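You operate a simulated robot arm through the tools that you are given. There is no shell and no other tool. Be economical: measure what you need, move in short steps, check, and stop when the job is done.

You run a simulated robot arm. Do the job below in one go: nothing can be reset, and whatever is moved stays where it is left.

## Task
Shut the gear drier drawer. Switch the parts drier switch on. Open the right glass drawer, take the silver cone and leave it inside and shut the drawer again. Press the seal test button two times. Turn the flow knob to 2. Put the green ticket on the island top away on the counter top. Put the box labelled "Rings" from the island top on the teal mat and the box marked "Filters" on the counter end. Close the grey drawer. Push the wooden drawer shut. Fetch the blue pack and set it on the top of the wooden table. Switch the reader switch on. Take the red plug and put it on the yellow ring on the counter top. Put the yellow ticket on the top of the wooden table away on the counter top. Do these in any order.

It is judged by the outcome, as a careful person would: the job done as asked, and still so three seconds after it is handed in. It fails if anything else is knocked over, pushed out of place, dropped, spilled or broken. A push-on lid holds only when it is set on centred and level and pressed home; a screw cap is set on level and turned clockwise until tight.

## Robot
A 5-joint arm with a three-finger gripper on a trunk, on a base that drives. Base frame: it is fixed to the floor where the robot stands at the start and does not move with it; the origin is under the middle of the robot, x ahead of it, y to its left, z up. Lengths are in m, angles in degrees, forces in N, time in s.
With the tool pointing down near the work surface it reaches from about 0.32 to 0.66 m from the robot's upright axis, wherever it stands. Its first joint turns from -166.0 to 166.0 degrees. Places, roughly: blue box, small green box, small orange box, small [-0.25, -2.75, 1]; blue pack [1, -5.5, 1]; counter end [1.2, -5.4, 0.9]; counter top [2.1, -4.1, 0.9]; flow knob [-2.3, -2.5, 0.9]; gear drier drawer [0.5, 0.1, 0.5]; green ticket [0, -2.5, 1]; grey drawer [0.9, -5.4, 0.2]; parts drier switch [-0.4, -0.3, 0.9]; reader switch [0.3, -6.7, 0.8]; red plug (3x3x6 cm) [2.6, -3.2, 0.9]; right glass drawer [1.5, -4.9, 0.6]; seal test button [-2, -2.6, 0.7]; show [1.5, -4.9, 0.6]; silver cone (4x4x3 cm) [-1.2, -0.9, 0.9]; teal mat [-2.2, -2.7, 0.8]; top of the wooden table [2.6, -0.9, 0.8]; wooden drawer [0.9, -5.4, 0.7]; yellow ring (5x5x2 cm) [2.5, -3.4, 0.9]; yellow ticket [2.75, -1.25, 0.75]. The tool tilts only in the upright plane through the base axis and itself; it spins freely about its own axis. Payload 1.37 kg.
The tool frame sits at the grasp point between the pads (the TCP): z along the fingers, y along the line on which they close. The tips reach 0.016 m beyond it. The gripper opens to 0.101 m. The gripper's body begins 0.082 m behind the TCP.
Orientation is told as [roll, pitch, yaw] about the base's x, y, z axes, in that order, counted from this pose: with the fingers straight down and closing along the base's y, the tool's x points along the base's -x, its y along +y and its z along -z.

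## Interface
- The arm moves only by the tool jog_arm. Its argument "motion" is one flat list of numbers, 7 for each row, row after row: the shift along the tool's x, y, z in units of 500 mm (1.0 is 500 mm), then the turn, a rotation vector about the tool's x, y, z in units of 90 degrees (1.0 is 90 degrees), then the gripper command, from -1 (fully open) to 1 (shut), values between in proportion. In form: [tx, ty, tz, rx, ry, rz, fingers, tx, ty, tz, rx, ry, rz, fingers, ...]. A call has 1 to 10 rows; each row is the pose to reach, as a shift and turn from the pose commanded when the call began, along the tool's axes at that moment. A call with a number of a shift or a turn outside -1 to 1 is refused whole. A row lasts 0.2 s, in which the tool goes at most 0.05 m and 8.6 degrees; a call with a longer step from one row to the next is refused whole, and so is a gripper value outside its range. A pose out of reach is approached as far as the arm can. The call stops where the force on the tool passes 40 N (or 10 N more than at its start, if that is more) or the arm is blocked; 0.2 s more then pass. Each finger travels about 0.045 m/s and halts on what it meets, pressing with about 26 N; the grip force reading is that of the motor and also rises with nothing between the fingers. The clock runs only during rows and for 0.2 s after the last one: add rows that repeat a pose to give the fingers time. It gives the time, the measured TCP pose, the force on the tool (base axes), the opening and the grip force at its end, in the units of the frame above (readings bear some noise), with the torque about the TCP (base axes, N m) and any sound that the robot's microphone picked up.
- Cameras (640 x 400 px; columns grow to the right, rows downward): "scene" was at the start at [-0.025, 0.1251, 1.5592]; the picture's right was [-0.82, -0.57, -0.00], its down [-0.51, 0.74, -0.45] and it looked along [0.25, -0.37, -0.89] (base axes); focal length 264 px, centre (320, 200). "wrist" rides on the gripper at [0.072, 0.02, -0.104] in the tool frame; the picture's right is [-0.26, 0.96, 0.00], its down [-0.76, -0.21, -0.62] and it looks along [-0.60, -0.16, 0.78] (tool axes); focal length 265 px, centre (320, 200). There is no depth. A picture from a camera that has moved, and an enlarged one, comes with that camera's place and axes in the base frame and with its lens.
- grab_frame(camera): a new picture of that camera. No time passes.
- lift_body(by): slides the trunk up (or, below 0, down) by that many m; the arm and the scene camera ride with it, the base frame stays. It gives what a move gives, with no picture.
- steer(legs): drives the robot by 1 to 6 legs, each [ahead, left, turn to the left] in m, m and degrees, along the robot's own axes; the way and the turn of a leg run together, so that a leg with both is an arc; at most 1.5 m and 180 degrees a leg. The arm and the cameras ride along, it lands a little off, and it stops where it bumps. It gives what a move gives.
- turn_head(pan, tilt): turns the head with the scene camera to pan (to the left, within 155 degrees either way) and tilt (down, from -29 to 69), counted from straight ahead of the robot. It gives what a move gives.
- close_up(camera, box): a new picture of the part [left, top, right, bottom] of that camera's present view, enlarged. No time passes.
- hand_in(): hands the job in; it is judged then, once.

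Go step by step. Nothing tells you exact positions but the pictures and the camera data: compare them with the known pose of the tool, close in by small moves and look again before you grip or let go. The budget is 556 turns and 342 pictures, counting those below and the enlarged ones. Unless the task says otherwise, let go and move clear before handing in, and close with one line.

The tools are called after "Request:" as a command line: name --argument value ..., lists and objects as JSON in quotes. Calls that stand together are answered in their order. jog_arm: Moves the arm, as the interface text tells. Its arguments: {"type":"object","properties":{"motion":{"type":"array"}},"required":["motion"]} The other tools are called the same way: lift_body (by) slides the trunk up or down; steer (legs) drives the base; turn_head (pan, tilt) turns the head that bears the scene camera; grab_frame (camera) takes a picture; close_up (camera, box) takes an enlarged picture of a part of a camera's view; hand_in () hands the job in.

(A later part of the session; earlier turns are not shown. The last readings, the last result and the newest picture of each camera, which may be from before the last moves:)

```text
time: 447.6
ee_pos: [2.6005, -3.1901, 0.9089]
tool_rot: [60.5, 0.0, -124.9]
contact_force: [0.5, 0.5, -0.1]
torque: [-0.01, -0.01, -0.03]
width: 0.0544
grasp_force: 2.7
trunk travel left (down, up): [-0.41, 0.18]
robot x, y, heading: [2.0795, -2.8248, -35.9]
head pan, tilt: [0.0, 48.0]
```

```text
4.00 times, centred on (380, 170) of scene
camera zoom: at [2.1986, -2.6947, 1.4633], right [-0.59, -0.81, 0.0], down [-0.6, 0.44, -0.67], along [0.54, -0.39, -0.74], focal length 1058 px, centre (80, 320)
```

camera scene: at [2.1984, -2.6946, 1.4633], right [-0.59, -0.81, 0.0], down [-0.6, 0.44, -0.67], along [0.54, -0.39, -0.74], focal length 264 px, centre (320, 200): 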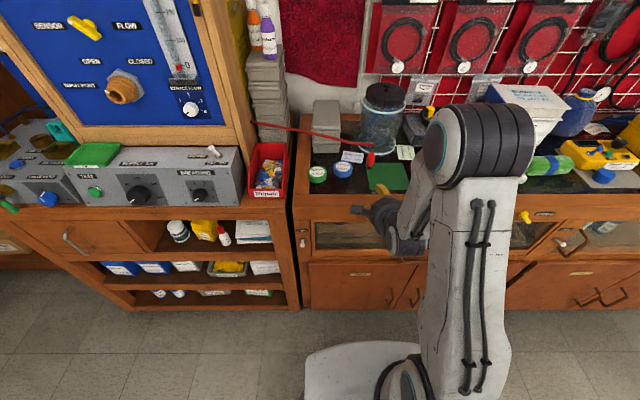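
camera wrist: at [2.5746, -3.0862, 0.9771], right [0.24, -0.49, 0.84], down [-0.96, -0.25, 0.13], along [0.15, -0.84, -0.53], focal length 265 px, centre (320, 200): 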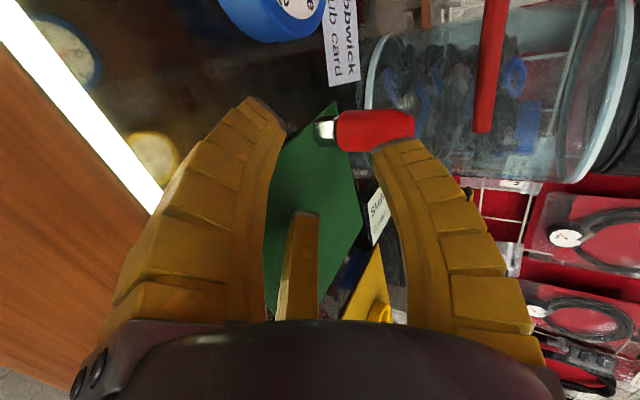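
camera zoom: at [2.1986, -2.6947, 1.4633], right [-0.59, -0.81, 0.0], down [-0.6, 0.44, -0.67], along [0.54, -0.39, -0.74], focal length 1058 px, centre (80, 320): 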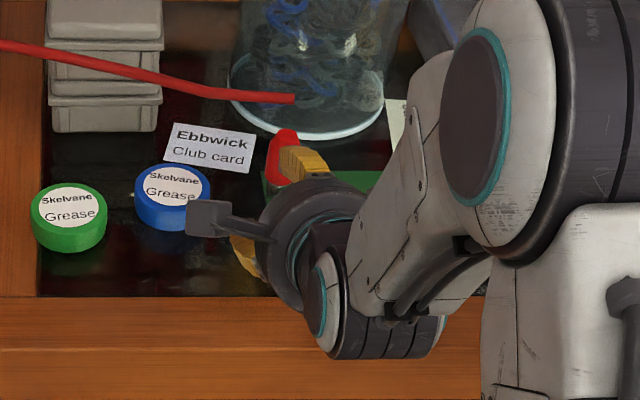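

T would press on the plug's top in this pose. Better: vertical tool with the rod passing through a gap between two fingers (palm stays above the rod), then slide the plug out sideways. Retreat and re-orient.

Request:
jog_arm --motion '[0, -0.03, -0.052, 0, 0, 0, 0, 0, -0.06, -0.104, 0, 0, 0, 0, 0, -0.09, -0.156, 0, 0, 0, 0, 0, -0.119, -0.208, 0, 0, 0, 0]'

Request:
lift_body --by 0.18

Request:
jog_arm --motion '[0, 0, 0, 0.09, 0, 0, 0, 0, 0, 0, 0.18, 0, 0, 0, 0, 0, 0, 0.27, 0, 0, 0, 0, 0, 0, 0.36, 0, 0, 0, 0, 0, 0, 0.45, 0, 0, 0, 0, 0, 0, 0.54, 0, 0, 0, 0, 0, 0, 0.63, 0, 0, 0, 0, 0, 0, 0.672, 0, 0, 0]'

Request:
jog_arm --motion '[0, 0, 0, 0, 0, -0.094, -0.2, 0, 0, 0, 0, 0, -0.188, -0.2, 0, 0, 0, 0, 0, -0.282, -0.2, 0, 0, 0, 0, 0, -0.376, -0.2, 0, 0, 0, 0, 0, -0.47, -0.2, 0, 0, 0, 0, 0, -0.564, -0.2, 0, 0, 0, 0, 0, -0.658, -0.2, 0, 0, 0, 0, 0, -0.752, -0.2, 0, 0, 0, 0, 0, -0.846, -0.2, 0, 0, 0, 0, 0, -0.94, -0.2]'

Request:
jog_arm --motion '[0, 0, 0, 0, 0, -0.094, -0.2, 0, 0, 0, 0, 0, -0.188, -0.2, 0, 0, 0, 0, 0, -0.282, -0.2, 0, 0, 0, 0, 0, -0.376, -0.2, 0, 0, 0, 0, 0, -0.47, -0.2, 0, 0, 0, 0, 0, -0.53, -0.2]'

```text
time: 448.6
ee_pos: [2.5013, -3.1219, 0.9067]
tool_rot: [60.5, 0.0, -124.8]
contact_force: [0.9, 0.4, 0.1]
torque: [0.03, 0.0, -0.01]
width: 0.0542
grasp_force: 2.6
trunk travel left (down, up): [-0.41, 0.18]
robot x, y, heading: [2.0807, -2.8279, -36.3]
head pan, tilt: [0.0, 48.0]
```

```text
time: 450.6
ee_pos: [2.5008, -3.1228, 1.0866]
tool_rot: [60.5, 0.0, -124.8]
contact_force: [0.1, 0.1, 0.2]
torque: [0.01, -0.02, -0.01]
width: 0.0543
grasp_force: 3.2
trunk travel left (down, up): [-0.59, 0.0]
robot x, y, heading: [2.0795, -2.8234, -35.9]
head pan, tilt: [0.0, 48.0]
```

```text
time: 452.4
ee_pos: [2.5009, -3.1218, 1.0864]
tool_rot: [0.0, 0.0, -124.9]
contact_force: [-0.1, -0.1, 0.3]
torque: [0.01, -0.06, -0.02]
width: 0.0545
grasp_force: 2.8
trunk travel left (down, up): [-0.59, 0.0]
robot x, y, heading: [2.0829, -2.823, -36.1]
head pan, tilt: [0.0, 48.0]
```

```text
time: 454.6
ee_pos: [2.5019, -3.1221, 1.0876]
tool_rot: [0.0, 0.0, -40.1]
contact_force: [-0.1, 0.1, 0.7]
torque: [-0.01, 0.0, -0.02]
width: 0.0639
grasp_force: 3.1
trunk travel left (down, up): [-0.59, 0.0]
robot x, y, heading: [2.0836, -2.8227, -36.0]
head pan, tilt: [0.0, 48.0]
```

```text
time: 456.0
ee_pos: [2.5023, -3.1212, 1.0868]
tool_rot: [0.0, 0.0, 7.5]
contact_force: [1.3, 0.2, 0.8]
torque: [-0.04, 0.02, 0.0]
width: 0.0641
grasp_force: 2.3
trunk travel left (down, up): [-0.59, 0.0]
robot x, y, heading: [2.0823, -2.8277, -35.8]
head pan, tilt: [0.0, 48.0]
```

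Request:
steer --legs '[[0.1, 0, 0]]'

```text
time: 457.1
ee_pos: [2.5842, -3.1793, 1.0871]
tool_rot: [0.1, 0.1, 7.5]
contact_force: [0.3, 0.1, -0.9]
torque: [0.03, 0.06, 0.0]
width: 0.0638
grasp_force: 2.2
trunk travel left (down, up): [-0.59, 0.0]
robot x, y, heading: [2.1583, -2.8821, -36.0]
head pan, tilt: [0.0, 48.0]
```

Request:
jog_arm --motion '[-0.06, -0.057, 0, 0, 0, 0, -0.2, -0.118, -0.114, 0, 0, 0, 0, -0.2]'

Request:
grab_frame --camera "wrist"

Request:
close_up --camera "scene" --box '[310, 110, 450, 250]'

```text
time: 457.7
ee_pos: [2.6476, -3.2267, 1.0858]
tool_rot: [0.0, 0.1, 7.5]
contact_force: [-0.2, -0.6, 0.8]
torque: [0.0, 0.03, -0.04]
width: 0.064
grasp_force: 2.6
trunk travel left (down, up): [-0.59, 0.0]
robot x, y, heading: [2.1584, -2.8867, -36.0]
head pan, tilt: [0.0, 48.0]
```

```text
148 pictures are left
camera wrist: at [2.5741, -3.2175, 1.1913], right [0.14, 0.99, 0.0], down [0.78, -0.11, 0.62], along [0.61, -0.08, -0.79], focal length 265 px, centre (320, 200)
```

wrist: 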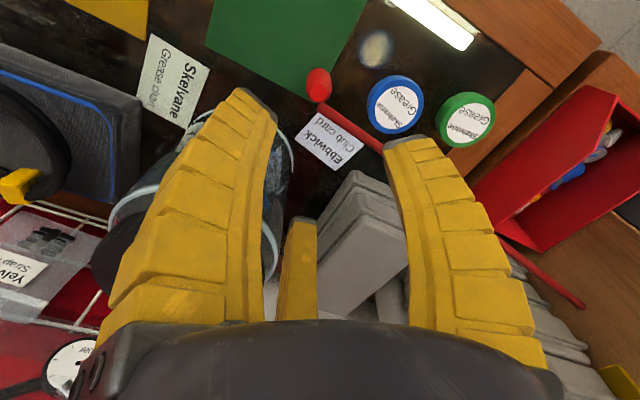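

```text
2.86 times, centred on (380, 180) of scene
camera zoom: at [2.2785, -2.7527, 1.6433], right [-0.59, -0.81, 0.0], down [-0.6, 0.44, -0.67], along [0.54, -0.39, -0.74], focal length 756 px, centre (149, 257)
```

zoom: 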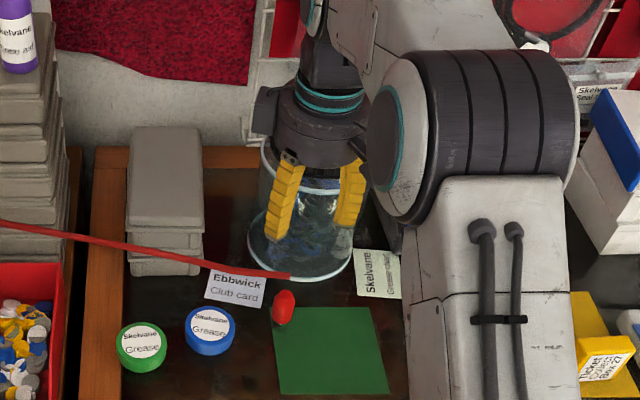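

The rod runs toward ~55°, so rotate 17° more to center the gap on it, then descend partway and check.

Request:
jog_arm --motion '[0.002, 0, 0, 0, 0, -0.09, -0.2, 0.004, 0, 0, 0, 0, -0.194, -0.2]'

Request:
lift_body --by -0.06

Request:
grab_frame --camera "wrist"

Request:
close_up --camera "scene" --box '[310, 110, 430, 230]'

```text
refused: row 2 steps farther than a row can; nothing moved
```

```text
time: 458.7
ee_pos: [2.6482, -3.2264, 1.0275]
tool_rot: [-0.1, 0.0, 7.4]
contact_force: [0.5, 0.3, 0.1]
torque: [-0.05, -0.03, 0.01]
width: 0.0641
grasp_force: 2.9
trunk travel left (down, up): [-0.53, 0.06]
robot x, y, heading: [2.1585, -2.8859, -36.1]
head pan, tilt: [0.0, 48.0]
```

```text
146 pictures are left
camera wrist: at [2.5735, -3.2171, 1.1317], right [0.14, 0.99, 0.0], down [0.78, -0.11, 0.62], along [0.61, -0.08, -0.78], focal length 265 px, centre (320, 200)
```

wrist: 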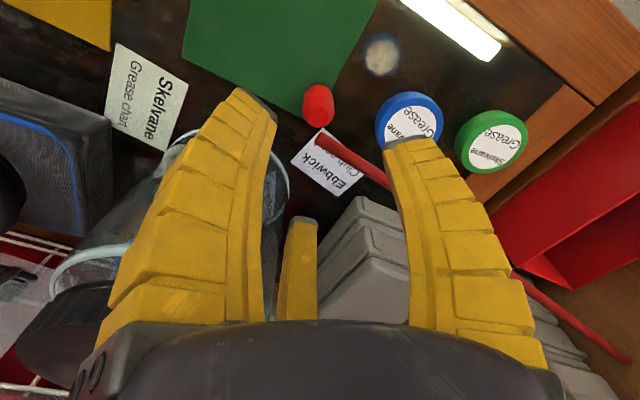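

```text
3.33 times, centred on (370, 170) of scene
camera zoom: at [2.2777, -2.7522, 1.5833], right [-0.59, -0.81, 0.0], down [-0.6, 0.44, -0.67], along [0.54, -0.39, -0.74], focal length 881 px, centre (153, 300)
```

zoom: 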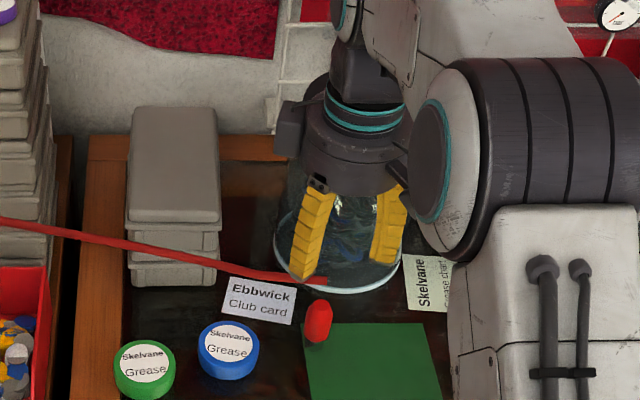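

Request:
jog_arm --motion '[0, 0, 0, 0, 0, -0.065, -0.2, 0, 0, 0, 0, 0, -0.13, -0.2, 0, 0, 0, 0, 0, -0.194, -0.2]'

Request:
lift_body --by -0.05

Request:
grab_frame --camera "wrist"

Request:
close_up --camera "scene" --box '[310, 130, 430, 250]'

```text
time: 459.5
ee_pos: [2.6484, -3.2263, 1.0258]
tool_rot: [0.0, 0.0, 25.1]
contact_force: [0.2, 0.2, -0.2]
torque: [0.02, 0.0, 0.0]
width: 0.0641
grasp_force: 1.9
trunk travel left (down, up): [-0.53, 0.06]
robot x, y, heading: [2.1585, -2.88, -35.9]
head pan, tilt: [0.0, 48.0]
```

```text
time: 460.4
ee_pos: [2.648, -3.2264, 0.9767]
tool_rot: [0.0, 0.0, 24.9]
contact_force: [-0.1, 1.2, 0.0]
torque: [0.0, -0.01, -0.01]
width: 0.0638
grasp_force: 2.9
trunk travel left (down, up): [-0.48, 0.11]
robot x, y, heading: [2.1621, -2.883, -36.1]
head pan, tilt: [0.0, 48.0]
```

```text
144 pictures are left
camera wrist: at [2.5737, -3.2398, 1.0816], right [-0.17, 0.99, 0.0], down [0.77, 0.13, 0.62], along [0.61, 0.1, -0.78], focal length 265 px, centre (320, 200)
```

wrist: 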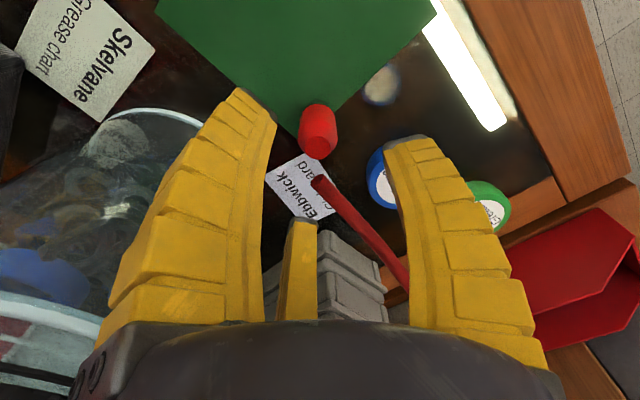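

```text
3.33 times, centred on (370, 190) of scene
camera zoom: at [2.2777, -2.7522, 1.5333], right [-0.59, -0.81, 0.0], down [-0.6, 0.44, -0.67], along [0.54, -0.39, -0.74], focal length 881 px, centre (153, 233)
```

zoom: 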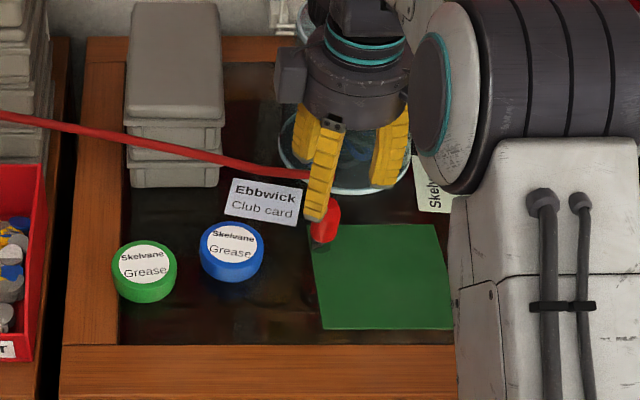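

Rod sits in the gap between two fingers. Continue down in small steps.

Request:
lift_body --by -0.035

Request:
grab_frame --camera "wrist"

```text
time: 461.2
ee_pos: [2.6483, -3.2263, 0.9415]
tool_rot: [-0.1, 0.0, 24.8]
contact_force: [-0.2, -0.1, -0.5]
torque: [0.0, -0.01, -0.01]
width: 0.0642
grasp_force: 2.6
trunk travel left (down, up): [-0.445, 0.145]
robot x, y, heading: [2.1592, -2.8875, -35.9]
head pan, tilt: [0.0, 48.0]
```

```text
142 pictures are left
camera wrist: at [2.5737, -3.2398, 1.0466], right [-0.17, 0.99, 0.0], down [0.77, 0.13, 0.62], along [0.61, 0.1, -0.78], focal length 265 px, centre (320, 200)
```

wrist: 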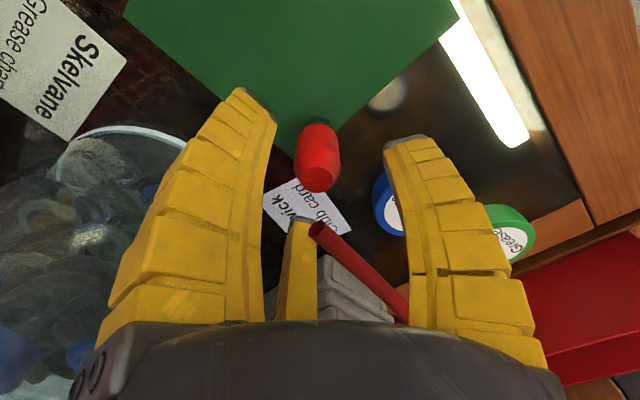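

Request:
lift_body --by -0.022

Request:
grab_frame --camera "wrist"

```text
time: 461.9
ee_pos: [2.6478, -3.2262, 0.9194]
tool_rot: [-0.1, 0.0, 24.8]
contact_force: [0.6, 0.3, -0.6]
torque: [0.0, -0.01, 0.0]
width: 0.0642
grasp_force: 2.3
trunk travel left (down, up): [-0.423, 0.167]
robot x, y, heading: [2.161, -2.8869, -36.1]
head pan, tilt: [0.0, 48.0]
```

```text
141 pictures are left
camera wrist: at [2.5737, -3.2398, 1.0245], right [-0.17, 0.99, 0.0], down [0.77, 0.13, 0.62], along [0.61, 0.1, -0.78], focal length 265 px, centre (320, 200)
```

wrist: 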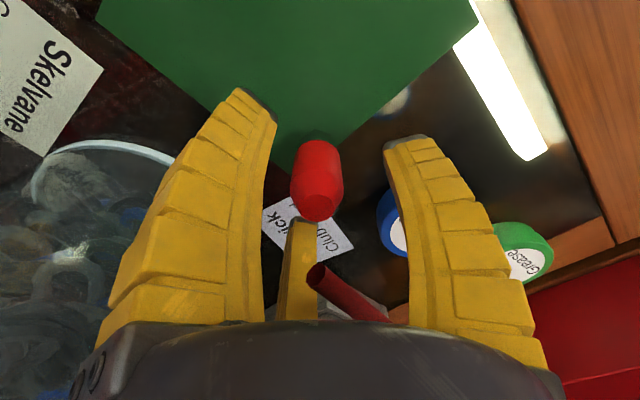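

Request:
jog_arm --motion '[0, 0, 0.006, 0, 0, 0, 0.1, 0, 0, 0.012, 0, 0, 0, 0.4, 0, 0, 0.012, 0, 0, 0, 0.7, 0, 0, 0.012, 0, 0, 0, 0.9, 0, 0, 0.012, 0, 0, 0, 0.9]'

Request:
grab_frame --camera "wrist"

```text
time: 463.1
ee_pos: [2.6476, -3.2266, 0.9143]
tool_rot: [0.0, 0.1, 24.9]
contact_force: [-0.6, -0.8, 4.1]
torque: [0.03, -0.02, 0.02]
width: 0.0204
grasp_force: 26.3
trunk travel left (down, up): [-0.423, 0.167]
robot x, y, heading: [2.1621, -2.8849, -36.1]
head pan, tilt: [0.0, 48.0]
```

```text
140 pictures are left
camera wrist: at [2.5739, -3.2396, 1.0194], right [-0.17, 0.99, 0.0], down [0.77, 0.13, 0.62], along [0.61, 0.1, -0.78], focal length 265 px, centre (320, 200)
```

wrist: 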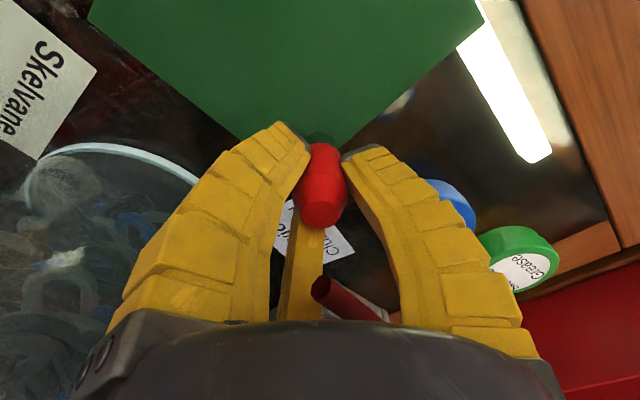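

Gripped (2 cm). Lift 1 cm and slide out away from the rod along 232°.

Request:
jog_arm --motion '[0, 0, -0.02, 0, 0, 0, 0.9, 0.053, -0.027, -0.02, 0, 0, 0, 0.9, 0.107, -0.055, -0.02, 0, 0, 0, 0.9, 0.16, -0.082, -0.02, 0, 0, 0, 0.9, 0.2, -0.1, -0.02, 0, 0, 0, 0.9]'

Request:
grab_frame --camera "wrist"

Request:
close_up --camera "scene" --box '[290, 130, 450, 270]'

```text
time: 464.3
ee_pos: [2.5772, -3.3166, 0.9255]
tool_rot: [0.1, 0.0, 25.0]
contact_force: [-0.7, -0.3, -1.8]
torque: [0.01, 0.0, 0.0]
width: 0.0174
grasp_force: 26.1
trunk travel left (down, up): [-0.423, 0.167]
robot x, y, heading: [2.1573, -2.8852, -36.3]
head pan, tilt: [0.0, 48.0]
```

```text
139 pictures are left
camera wrist: at [2.5031, -3.3293, 1.0306], right [-0.17, 0.99, 0.0], down [0.77, 0.13, 0.62], along [0.61, 0.1, -0.78], focal length 265 px, centre (320, 200)
```

wrist: 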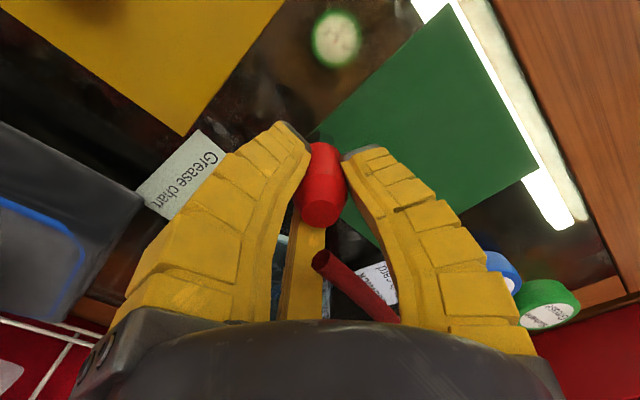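

```text
2.86 times, centred on (370, 200) of scene
camera zoom: at [2.2777, -2.7526, 1.4763], right [-0.59, -0.81, 0.0], down [-0.6, 0.44, -0.67], along [0.54, -0.39, -0.74], focal length 756 px, centre (177, 200)
```

zoom: 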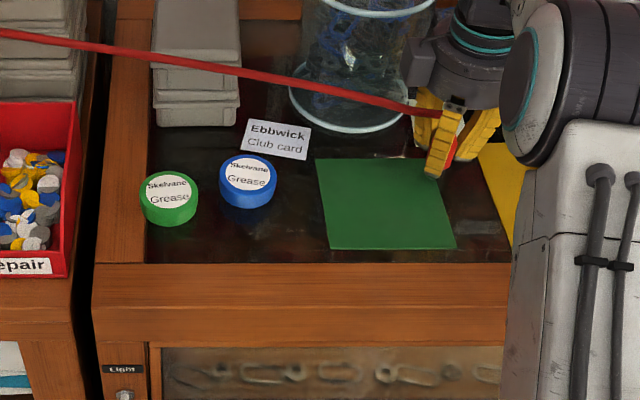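

The "rod" is a tether cord that follows the plug. Lift, shift the robot right, and move over the ring.

Request:
lift_body --by 0.09

Request:
steer --legs '[[0, -0.12, 0]]'

Request:
grab_frame --camera "wrist"

Request:
grab_frame --camera "scene"

```text
time: 465.6
ee_pos: [2.5782, -3.3157, 1.0158]
tool_rot: [-0.1, -0.1, 24.9]
contact_force: [-0.3, 0.3, -2.0]
torque: [0.01, 0.0, 0.04]
width: 0.0172
grasp_force: 25.7
trunk travel left (down, up): [-0.513, 0.077]
robot x, y, heading: [2.1621, -2.8857, -36.0]
head pan, tilt: [0.0, 48.0]
```

```text
time: 466.8
ee_pos: [2.5049, -3.4152, 1.0157]
tool_rot: [0.2, 0.1, 24.8]
contact_force: [-0.5, -0.2, -0.3]
torque: [0.01, -0.03, 0.0]
width: 0.0173
grasp_force: 25.5
trunk travel left (down, up): [-0.513, 0.077]
robot x, y, heading: [2.0901, -2.9867, -36.0]
head pan, tilt: [0.0, 48.0]
```

```text
137 pictures are left
camera wrist: at [2.4309, -3.4283, 1.1206], right [-0.16, 0.99, 0.0], down [0.77, 0.13, 0.62], along [0.61, 0.1, -0.78], focal length 265 px, centre (320, 200)
```

wrist: 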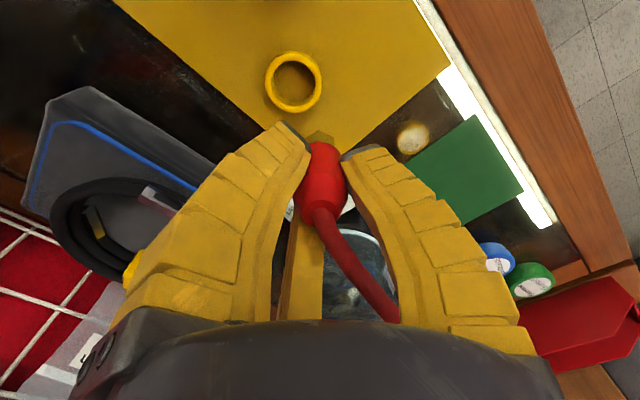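

```text
136 pictures are left
camera scene: at [2.2061, -2.8516, 1.5665], right [-0.59, -0.81, 0.0], down [-0.6, 0.44, -0.67], along [0.54, -0.39, -0.74], focal length 264 px, centre (320, 200)
```

scene: 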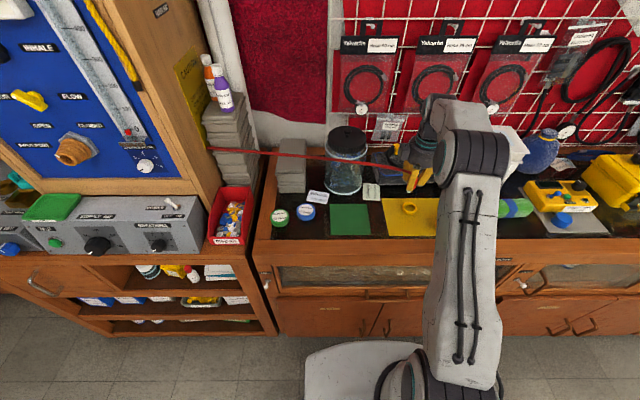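

Request:
jog_arm --motion '[0.035, -0.041, 0, 0, 0, 0, 0.9]'

Request:
lift_body --by -0.06

Request:
grab_frame --camera "wrist"

Request:
close_up --camera "scene" --box '[350, 150, 450, 230]'

```text
time: 467.2
ee_pos: [2.4963, -3.4417, 1.0156]
tool_rot: [0.1, 0.1, 24.8]
contact_force: [0.0, -0.5, -1.1]
torque: [0.01, 0.01, 0.01]
width: 0.0175
grasp_force: 26.6
trunk travel left (down, up): [-0.513, 0.077]
robot x, y, heading: [2.088, -2.9814, -36.2]
head pan, tilt: [0.0, 48.0]
```

```text
time: 468.2
ee_pos: [2.497, -3.4401, 0.9555]
tool_rot: [0.0, 0.0, 24.9]
contact_force: [-0.1, 0.0, -0.1]
torque: [-0.02, 0.02, -0.04]
width: 0.0173
grasp_force: 26.5
trunk travel left (down, up): [-0.453, 0.137]
robot x, y, heading: [2.0898, -2.9813, -35.8]
head pan, tilt: [0.0, 48.0]
```

```text
135 pictures are left
camera wrist: at [2.4235, -3.4535, 1.0606], right [-0.16, 0.99, 0.0], down [0.77, 0.13, 0.62], along [0.61, 0.1, -0.78], focal length 265 px, centre (320, 200)
```

wrist: 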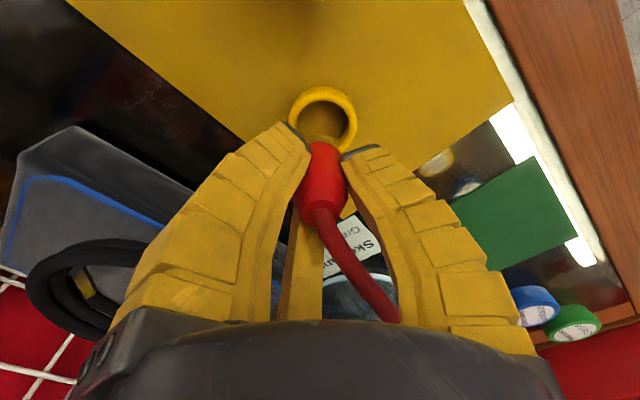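

```text
5.00 times, centred on (400, 190) of scene
camera zoom: at [2.2067, -2.8506, 1.5063], right [-0.59, -0.81, 0.0], down [-0.6, 0.44, -0.67], along [0.54, -0.39, -0.74], focal length 1322 px, centre (-80, 250)
```

zoom: 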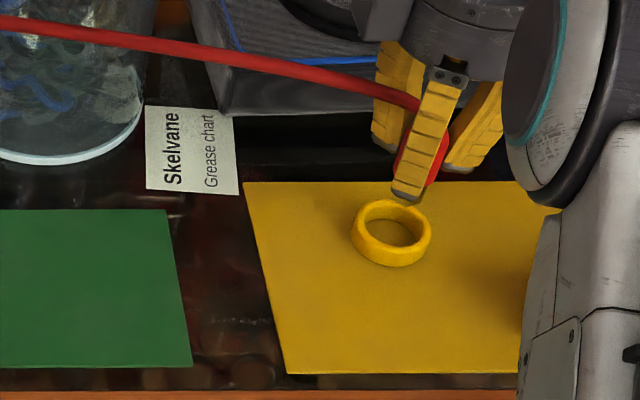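

Request:
jog_arm --motion '[0.005, 0.003, 0.02, 0, 0, 0, 0.9, 0.005, 0.003, 0.04, 0, 0, 0, 0.9]'

Request:
close_up --camera "scene" --box '[360, 160, 440, 220]'

Request:
grab_frame --camera "wrist"

```text
time: 468.8
ee_pos: [2.4947, -3.4403, 0.9354]
tool_rot: [0.0, -0.1, 24.7]
contact_force: [-0.3, 1.1, -1.4]
torque: [0.03, 0.03, 0.03]
width: 0.0175
grasp_force: 25.7
trunk travel left (down, up): [-0.453, 0.137]
robot x, y, heading: [2.0882, -2.9802, -36.1]
head pan, tilt: [0.0, 48.0]
```

```text
6.67 times, centred on (400, 190) of scene
camera zoom: at [2.2069, -2.8507, 1.5063], right [-0.59, -0.81, 0.0], down [-0.6, 0.44, -0.67], along [0.54, -0.39, -0.74], focal length 1763 px, centre (-213, 267)
```

zoom: 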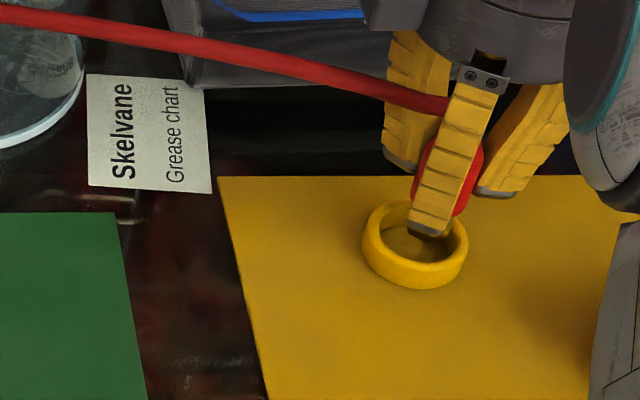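

```text
132 pictures are left
camera wrist: at [2.4207, -3.4534, 1.04], right [-0.16, 0.99, 0.0], down [0.77, 0.13, 0.62], along [0.61, 0.1, -0.78], focal length 265 px, centre (320, 200)
```

wrist: 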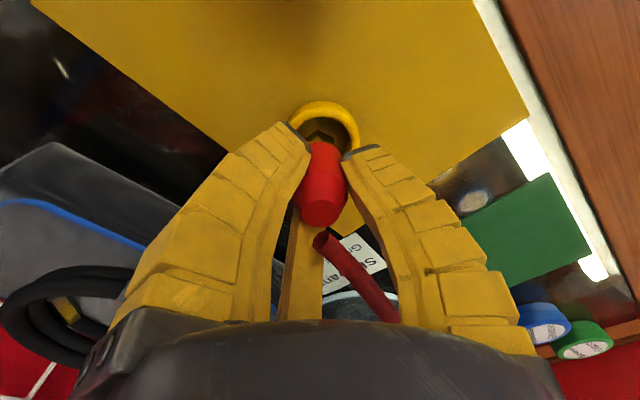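

Request:
jog_arm --motion '[0.006, 0.003, 0, 0, 0, 0, 0.9, 0.006, 0.003, 0.008, 0, 0, 0, 0.9, 0.006, 0.003, 0.016, 0, 0, 0, 0.9]'

Request:
grab_frame --camera "wrist"

```text
time: 469.6
ee_pos: [2.4916, -3.44, 0.9299]
tool_rot: [-0.2, -0.1, 24.7]
contact_force: [-0.7, -0.1, 9.7]
torque: [-0.01, -0.03, -0.03]
width: 0.0193
grasp_force: 25.5
trunk travel left (down, up): [-0.453, 0.137]
robot x, y, heading: [2.087, -2.9811, -36.3]
head pan, tilt: [0.0, 48.0]
```

```text
131 pictures are left
camera wrist: at [2.4169, -3.4532, 1.0348], right [-0.16, 0.99, 0.0], down [0.77, 0.13, 0.62], along [0.61, 0.1, -0.78], focal length 265 px, centre (320, 200)
```

wrist: 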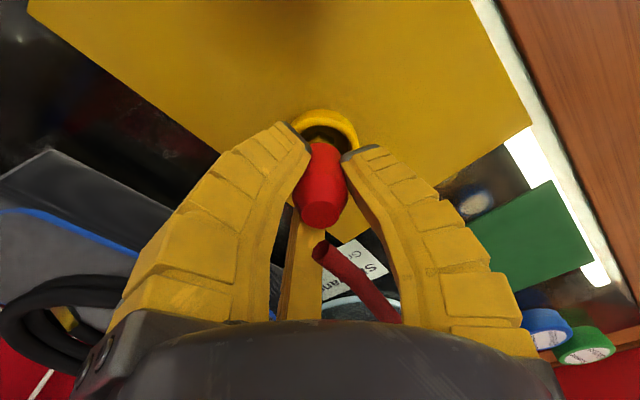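

Request:
close_up --camera "scene" --box '[375, 165, 435, 210]'

Request:
close_up --camera "wrist" --box '[270, 90, 370, 170]'

```text
8.89 times, centred on (405, 188) of scene
camera zoom: at [2.2061, -2.8498, 1.5065], right [-0.59, -0.81, 0.0], down [-0.6, 0.44, -0.67], along [0.54, -0.39, -0.74], focal length 2350 px, centre (-436, 311)
```

zoom: 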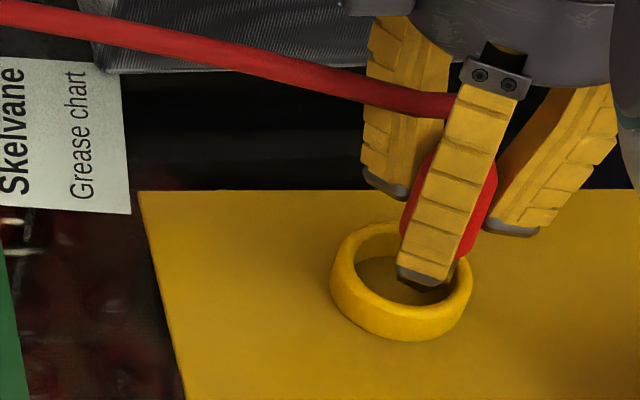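

```text
5.00 times, centred on (320, 130) of wrist
camera zoom: at [2.4169, -3.4532, 1.0348], right [-0.16, 0.99, 0.0], down [0.77, 0.13, 0.62], along [0.61, 0.1, -0.78], focal length 1327 px, centre (320, 550)
```

zoom: 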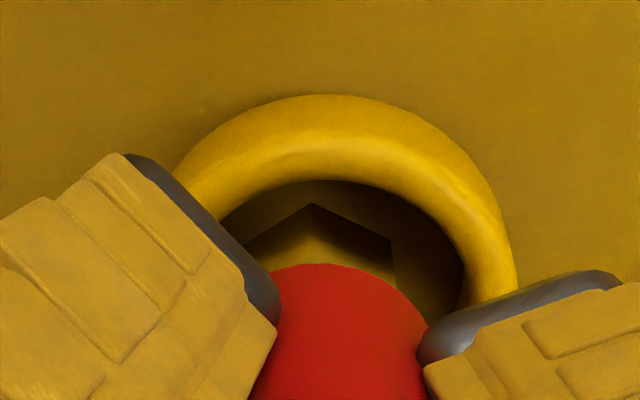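

The foot looks ~3 mm off to one side in the ring's hole. Raise slightly, shift +3 mm in y, and lower again.

Request:
jog_arm --motion '[0, 0, -0.008, 0, 0, 0, 0.9, -0.003, 0.006, -0.008, 0, 0, 0, 0.9, -0.003, 0.006, 0.002, 0, 0, 0, 0.9, -0.003, 0.006, 0.01, 0, 0, 0, 0.9, -0.003, 0.006, 0.018, 0, 0, 0, 0.9]'

Request:
close_up --camera "wrist" --box '[270, 90, 370, 170]'

```text
time: 470.8
ee_pos: [2.4904, -3.4374, 0.9218]
tool_rot: [-0.3, -0.1, 24.8]
contact_force: [1.1, -1.2, 20.7]
torque: [-0.02, -0.02, 0.0]
width: 0.0256
grasp_force: 26.2
trunk travel left (down, up): [-0.453, 0.137]
robot x, y, heading: [2.0878, -2.983, -35.9]
head pan, tilt: [0.0, 48.0]
```

```text
5.00 times, centred on (320, 130) of wrist
camera zoom: at [2.4168, -3.4492, 1.0258], right [-0.16, 0.99, -0.01], down [0.77, 0.13, 0.62], along [0.62, 0.1, -0.78], focal length 1327 px, centre (320, 550)
```

zoom: 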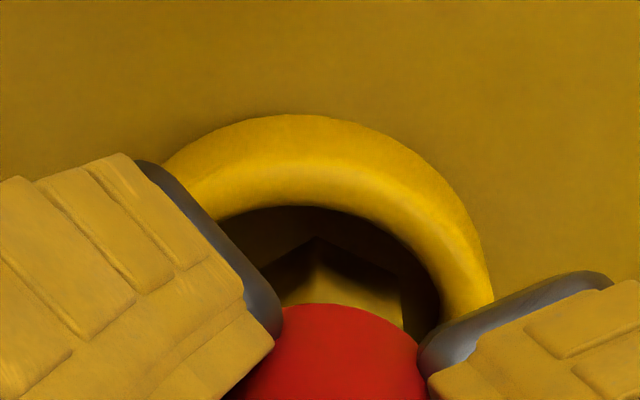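

Request:
jog_arm --motion '[0, 0, -0.006, 0, 0, 0, 0.9, 0, 0, -0.006, 0, 0, 0, 0.6, 0, 0, -0.006, 0, 0, 0, 0.4, 0, 0, -0.006, 0, 0, 0, 0.2]'

Request:
close_up --camera "wrist" --box '[240, 80, 400, 210]'

Request:
close_up --camera "scene" --box '[375, 160, 435, 210]'

```text
time: 471.8
ee_pos: [2.4915, -3.4367, 0.9213]
tool_rot: [0.1, 0.0, 25.0]
contact_force: [0.4, -0.7, -0.1]
torque: [-0.01, 0.0, -0.03]
width: 0.0447
grasp_force: 3.3
trunk travel left (down, up): [-0.453, 0.137]
robot x, y, heading: [2.0891, -2.9824, -36.2]
head pan, tilt: [0.0, 48.0]
```

```text
3.08 times, centred on (320, 145) of wrist
camera zoom: at [2.4173, -3.4502, 1.026], right [-0.16, 0.99, 0.0], down [0.77, 0.13, 0.62], along [0.61, 0.1, -0.78], focal length 817 px, centre (320, 369)
```

zoom: 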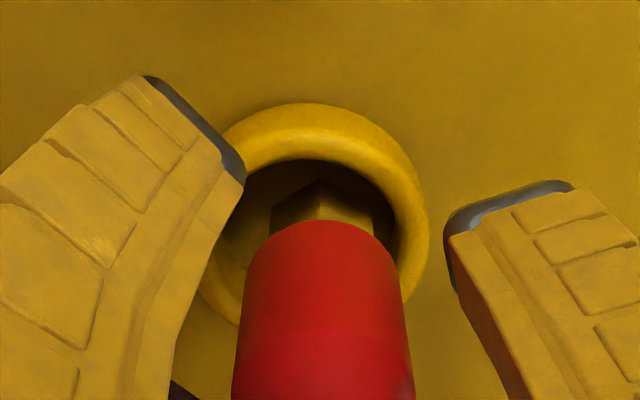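

```text
8.00 times, centred on (405, 185) of scene
camera zoom: at [2.2069, -2.8506, 1.5062], right [-0.59, -0.81, 0.0], down [-0.6, 0.44, -0.67], along [0.54, -0.39, -0.74], focal length 2115 px, centre (-360, 320)
```

zoom: 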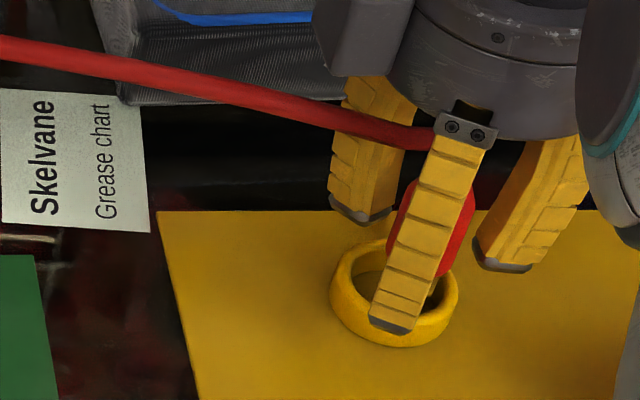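

Plug stands free in the ring. Open a bit more and lift straight up.

Request:
jog_arm --motion '[0, 0, 0, 0, 0, 0, 0, 0, 0, 0, 0, 0, 0, -0.2, 0, 0, -0.04, 0, 0, 0, -0.2, 0, 0, -0.1, 0, 0, 0, -0.2, 0, 0, -0.18, 0, 0, 0, -0.2]'

Request:
grab_frame --camera "wrist"

Request:
close_up --camera "scene" --box '[365, 150, 445, 220]'

```text
time: 473.0
ee_pos: [2.49, -3.436, 1.0132]
tool_rot: [0.0, 0.0, 24.8]
contact_force: [-0.3, 0.4, 0.8]
torque: [0.01, 0.0, 0.0]
width: 0.0641
grasp_force: 2.3
trunk travel left (down, up): [-0.453, 0.137]
robot x, y, heading: [2.0906, -2.98, -35.8]
head pan, tilt: [0.0, 48.0]
```

```text
125 pictures are left
camera wrist: at [2.4165, -3.4495, 1.1174], right [-0.16, 0.99, 0.0], down [0.77, 0.13, 0.62], along [0.61, 0.1, -0.78], focal length 265 px, centre (320, 200)
```

wrist: 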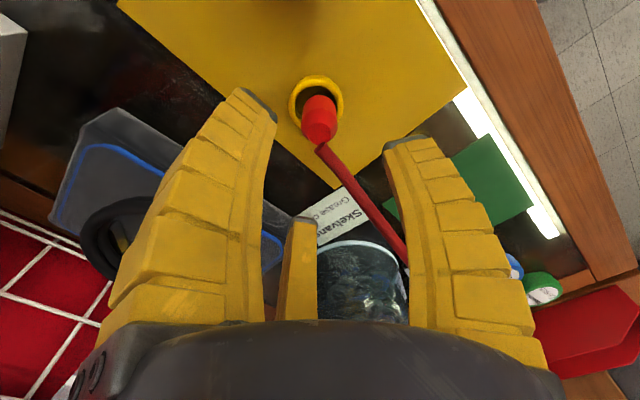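

```text
5.71 times, centred on (405, 185) of scene
camera zoom: at [2.2067, -2.8503, 1.5063], right [-0.59, -0.81, 0.0], down [-0.6, 0.44, -0.67], along [0.54, -0.39, -0.74], focal length 1511 px, centre (-166, 286)
```

zoom: 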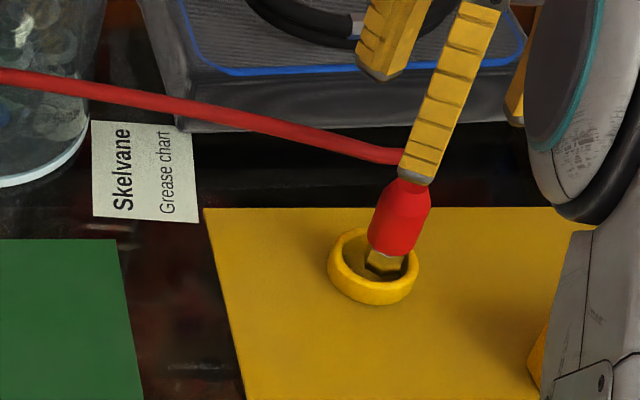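

The plug stands in the ring. Raise fully and go back to the wooden table to relocate the blue pack from the tray onto the tabletop.

Request:
lift_body --by 0.13

Request:
steer --legs '[[-0.42, 0, 0], [0, 1.0, 0], [0, 0, 90], [0.2, 0, 0]]'

Request:
grab_frame --camera "scene"

Request:
grab_frame --camera "wrist"

```text
time: 474.6
ee_pos: [2.4903, -3.4366, 1.1413]
tool_rot: [0.0, 0.0, 24.8]
contact_force: [-0.3, 0.5, 0.0]
torque: [0.01, 0.04, -0.03]
width: 0.0639
grasp_force: 1.9
trunk travel left (down, up): [-0.583, 0.007]
robot x, y, heading: [2.0913, -2.9849, -36.0]
head pan, tilt: [0.0, 48.0]
```

```text
time: 487.0
ee_pos: [2.8952, -1.3551, 1.1412]
tool_rot: [0.1, 0.0, 115.4]
contact_force: [0.1, 0.2, -0.5]
torque: [-0.04, 0.03, 0.01]
width: 0.0639
grasp_force: 2.6
trunk travel left (down, up): [-0.583, 0.007]
robot x, y, heading: [2.4474, -1.7649, 54.7]
head pan, tilt: [0.0, 48.0]
```

```text
123 pictures are left
camera scene: at [2.3131, -1.644, 1.6363], right [0.82, -0.58, 0.0], down [-0.43, -0.61, -0.67], along [0.39, 0.54, -0.74], focal length 264 px, centre (320, 200)
```

scene: 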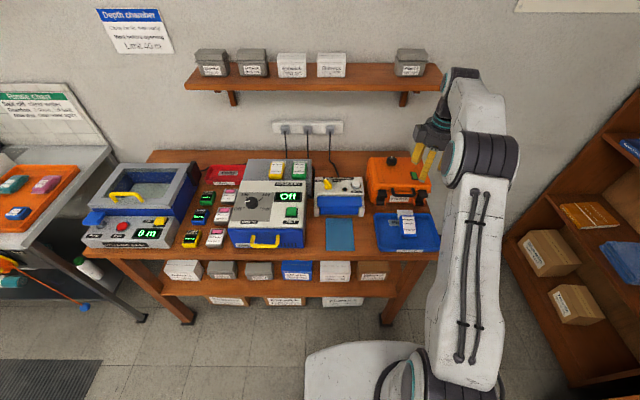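

```text
122 pictures are left
camera wrist: at [2.9073, -1.4299, 1.2465], right [-0.98, -0.18, 0.0], down [-0.14, 0.77, 0.62], along [-0.11, 0.61, -0.78], focal length 265 px, centre (320, 200)
```

wrist: 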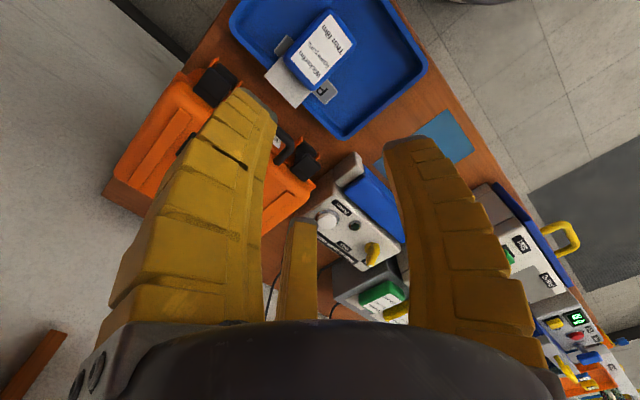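

Request:
jog_arm --motion '[0.01, 0.01, 0, 0, 0, -0.08, -0.75, 0.02, 0.02, 0, 0, 0, -0.16, -0.75, 0.03, 0.03, 0, 0, 0, -0.24, -0.75, 0.04, 0.041, 0, 0, 0, -0.318, -0.75]'

Request:
lift_body --by -0.2

Request:
grab_frame --camera "wrist"

```text
time: 488.0
ee_pos: [2.8836, -1.3838, 1.1428]
tool_rot: [0.0, 0.0, 144.3]
contact_force: [0.3, -1.2, 0.4]
torque: [0.01, -0.03, 0.02]
width: 0.0895
grasp_force: 1.2
trunk travel left (down, up): [-0.583, 0.007]
robot x, y, heading: [2.4442, -1.7596, 54.7]
head pan, tilt: [0.0, 48.0]
```

```text
time: 490.2
ee_pos: [2.8827, -1.3821, 0.9426]
tool_rot: [0.0, 0.0, 144.1]
contact_force: [0.1, 0.9, 0.5]
torque: [-0.02, -0.05, 0.0]
width: 0.0898
grasp_force: 1.4
trunk travel left (down, up): [-0.383, 0.207]
robot x, y, heading: [2.4425, -1.7684, 54.6]
head pan, tilt: [0.0, 48.0]
```

```text
121 pictures are left
camera wrist: at [2.9302, -1.442, 1.0472], right [-0.78, -0.63, 0.0], down [-0.49, 0.61, 0.62], along [-0.39, 0.48, -0.78], focal length 265 px, centre (320, 200)
```

wrist: 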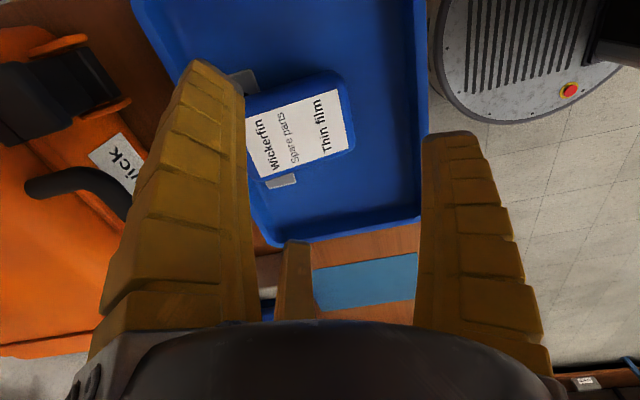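

Request:
lift_body --by -0.05

Request:
jog_arm --motion '[0, 0, 0.03, 0, 0, 0, -0.75, 0, 0, 0.055, 0, 0, 0, -0.75]'

Request:
grab_frame --camera "wrist"

```text
time: 491.1
ee_pos: [2.8836, -1.3823, 0.8922]
tool_rot: [0.0, -0.1, 144.1]
contact_force: [-0.1, 0.6, 0.4]
torque: [-0.02, 0.02, -0.02]
width: 0.0896
grasp_force: 0.6
trunk travel left (down, up): [-0.333, 0.257]
robot x, y, heading: [2.4431, -1.7634, 54.5]
head pan, tilt: [0.0, 48.0]
```

```text
time: 491.7
ee_pos: [2.8854, -1.3814, 0.8663]
tool_rot: [-0.2, 0.1, 144.1]
contact_force: [2.7, 5.1, 11.4]
torque: [-0.6, 0.51, -0.13]
width: 0.0857
grasp_force: 1.9
trunk travel left (down, up): [-0.333, 0.257]
robot x, y, heading: [2.4438, -1.764, 54.7]
head pan, tilt: [0.0, 48.0]
```

```text
120 pictures are left
camera wrist: at [2.9311, -1.441, 0.9705], right [-0.78, -0.63, 0.0], down [-0.49, 0.61, 0.62], along [-0.39, 0.49, -0.78], focal length 265 px, centre (320, 200)
```

wrist: 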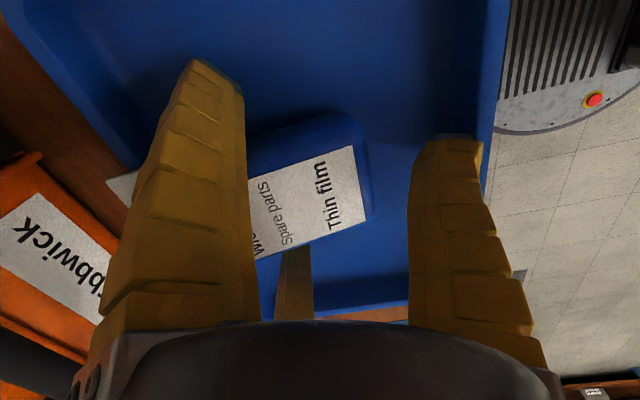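

Request:
jog_arm --motion '[0, -0.012, -0.004, 0, 0, 0, -0.6, 0, -0.016, -0.004, 0, 0, 0, -0.2, 0, -0.016, -0.002, 0, 0, 0, 0.3, 0, -0.016, -0.002, 0, 0, 0, 0.8, 0, -0.016, -0.002, 0, 0, 0, 1, 0, -0.016, -0.002, 0, 0, 0, 1]'

Request:
lift_body --by 0.1

Request:
grab_frame --camera "wrist"

Request:
grab_frame --camera "scene"

```text
time: 493.1
ee_pos: [2.8892, -1.3764, 0.8661]
tool_rot: [0.2, 0.0, 144.1]
contact_force: [0.4, -0.2, -0.2]
torque: [0.0, 0.0, -0.03]
width: 0.0694
grasp_force: 25.9
trunk travel left (down, up): [-0.333, 0.257]
robot x, y, heading: [2.4451, -1.7635, 54.8]
head pan, tilt: [0.0, 48.0]
```

```text
time: 494.4
ee_pos: [2.889, -1.3761, 0.9653]
tool_rot: [-0.1, -0.1, 144.1]
contact_force: [0.5, 0.5, -0.1]
torque: [0.01, 0.01, -0.03]
width: 0.0693
grasp_force: 26.0
trunk travel left (down, up): [-0.433, 0.157]
robot x, y, heading: [2.4438, -1.7641, 54.6]
head pan, tilt: [0.0, 48.0]
```

```text
119 pictures are left
camera wrist: at [2.9358, -1.4354, 1.0703], right [-0.78, -0.63, 0.0], down [-0.49, 0.61, 0.62], along [-0.39, 0.48, -0.78], focal length 265 px, centre (320, 200)
```

wrist: 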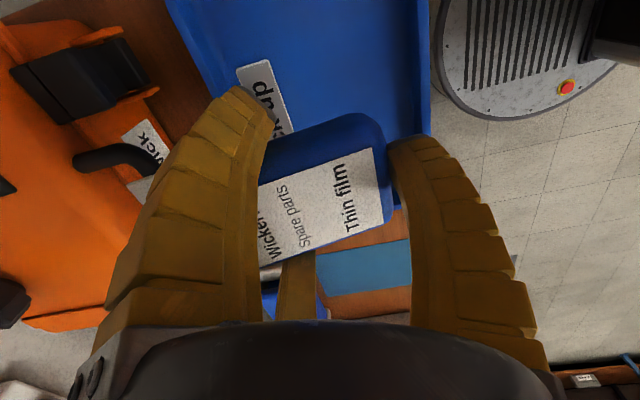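

```text
118 pictures are left
camera scene: at [2.3124, -1.645, 1.4863], right [0.82, -0.58, 0.0], down [-0.43, -0.61, -0.67], along [0.39, 0.55, -0.74], focal length 264 px, centre (320, 200)
```

scene: 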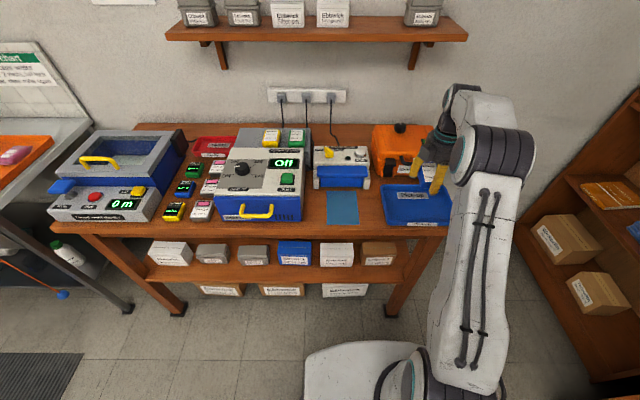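

Pack is held. Move it over the free teal/wood area and set it down.

Request:
jog_arm --motion '[0, 0, -0.06, 0, 0, 0, 1, -0.09, 0.006, -0.06, 0, 0, 0, 1, -0.18, 0.012, -0.06, 0, 0, 0, 1, -0.27, 0.02, -0.06, 0, 0, 0, 1, -0.36, 0.026, -0.06, 0, 0, 0, 1, -0.459, 0.034, -0.06, 0, 0, 0, 1]'

Request:
lift_body --by -0.1

Request:
close_up --camera "scene" --box '[260, 120, 460, 250]'

Request:
grab_frame --camera "wrist"

```text
time: 495.8
ee_pos: [2.6928, -1.2551, 0.9952]
tool_rot: [0.0, 0.0, 144.0]
contact_force: [0.0, -0.3, -1.1]
torque: [-0.04, 0.01, -0.03]
width: 0.0689
grasp_force: 26.3
trunk travel left (down, up): [-0.433, 0.157]
robot x, y, heading: [2.4399, -1.7631, 54.6]
head pan, tilt: [0.0, 48.0]
```

```text
time: 497.1
ee_pos: [2.6933, -1.2564, 0.8942]
tool_rot: [0.0, -0.1, 144.1]
contact_force: [0.6, -0.2, -0.5]
torque: [-0.02, 0.01, -0.02]
width: 0.0687
grasp_force: 26.0
trunk travel left (down, up): [-0.333, 0.257]
robot x, y, heading: [2.4474, -1.7632, 54.3]
head pan, tilt: [0.0, 48.0]
```

```text
3.08 times, centred on (360, 185) of scene
camera zoom: at [2.3123, -1.6451, 1.3863], right [0.82, -0.58, 0.0], down [-0.43, -0.61, -0.67], along [0.39, 0.55, -0.74], focal length 814 px, centre (197, 246)
```

zoom: 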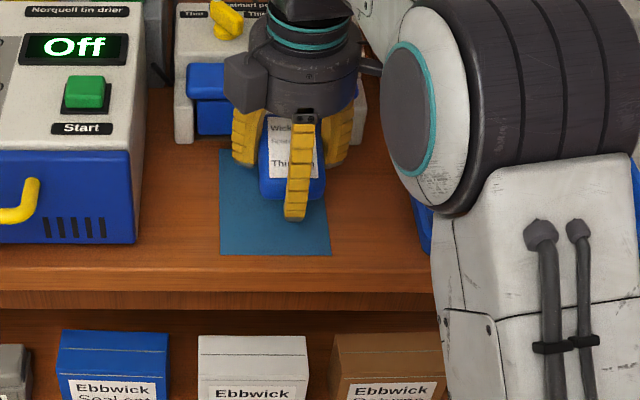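

```text
116 pictures are left
camera wrist: at [2.74, -1.3154, 1.0001], right [-0.78, -0.63, 0.0], down [-0.49, 0.61, 0.62], along [-0.39, 0.48, -0.78], focal length 265 px, centre (320, 200)
```

wrist: 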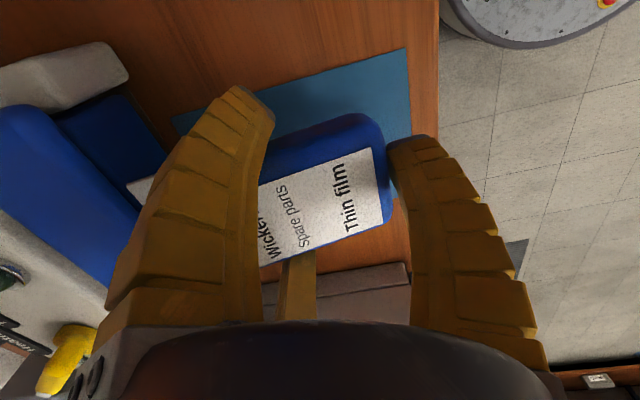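

Request:
jog_arm --motion '[0, 0.03, 0.02, 0, 0, 0, 1, 0, 0.03, 0.04, 0, 0, 0, 1, 0, 0.03, 0.05, 0, 0, 0, 1, 0, 0.03, 0.06, 0, 0, 0, 1, 0, 0.03, 0.07, 0, 0, 0, 1, 0, 0.03, 0.08, 0, 0, 0, 1]'

```text
time: 498.6
ee_pos: [2.6849, -1.2686, 0.8572]
tool_rot: [-0.2, 0.1, 144.1]
contact_force: [-0.4, 0.8, 10.7]
torque: [-0.31, 0.19, -0.02]
width: 0.0694
grasp_force: 25.8
trunk travel left (down, up): [-0.333, 0.257]
robot x, y, heading: [2.4434, -1.7605, 54.8]
head pan, tilt: [0.0, 48.0]
```

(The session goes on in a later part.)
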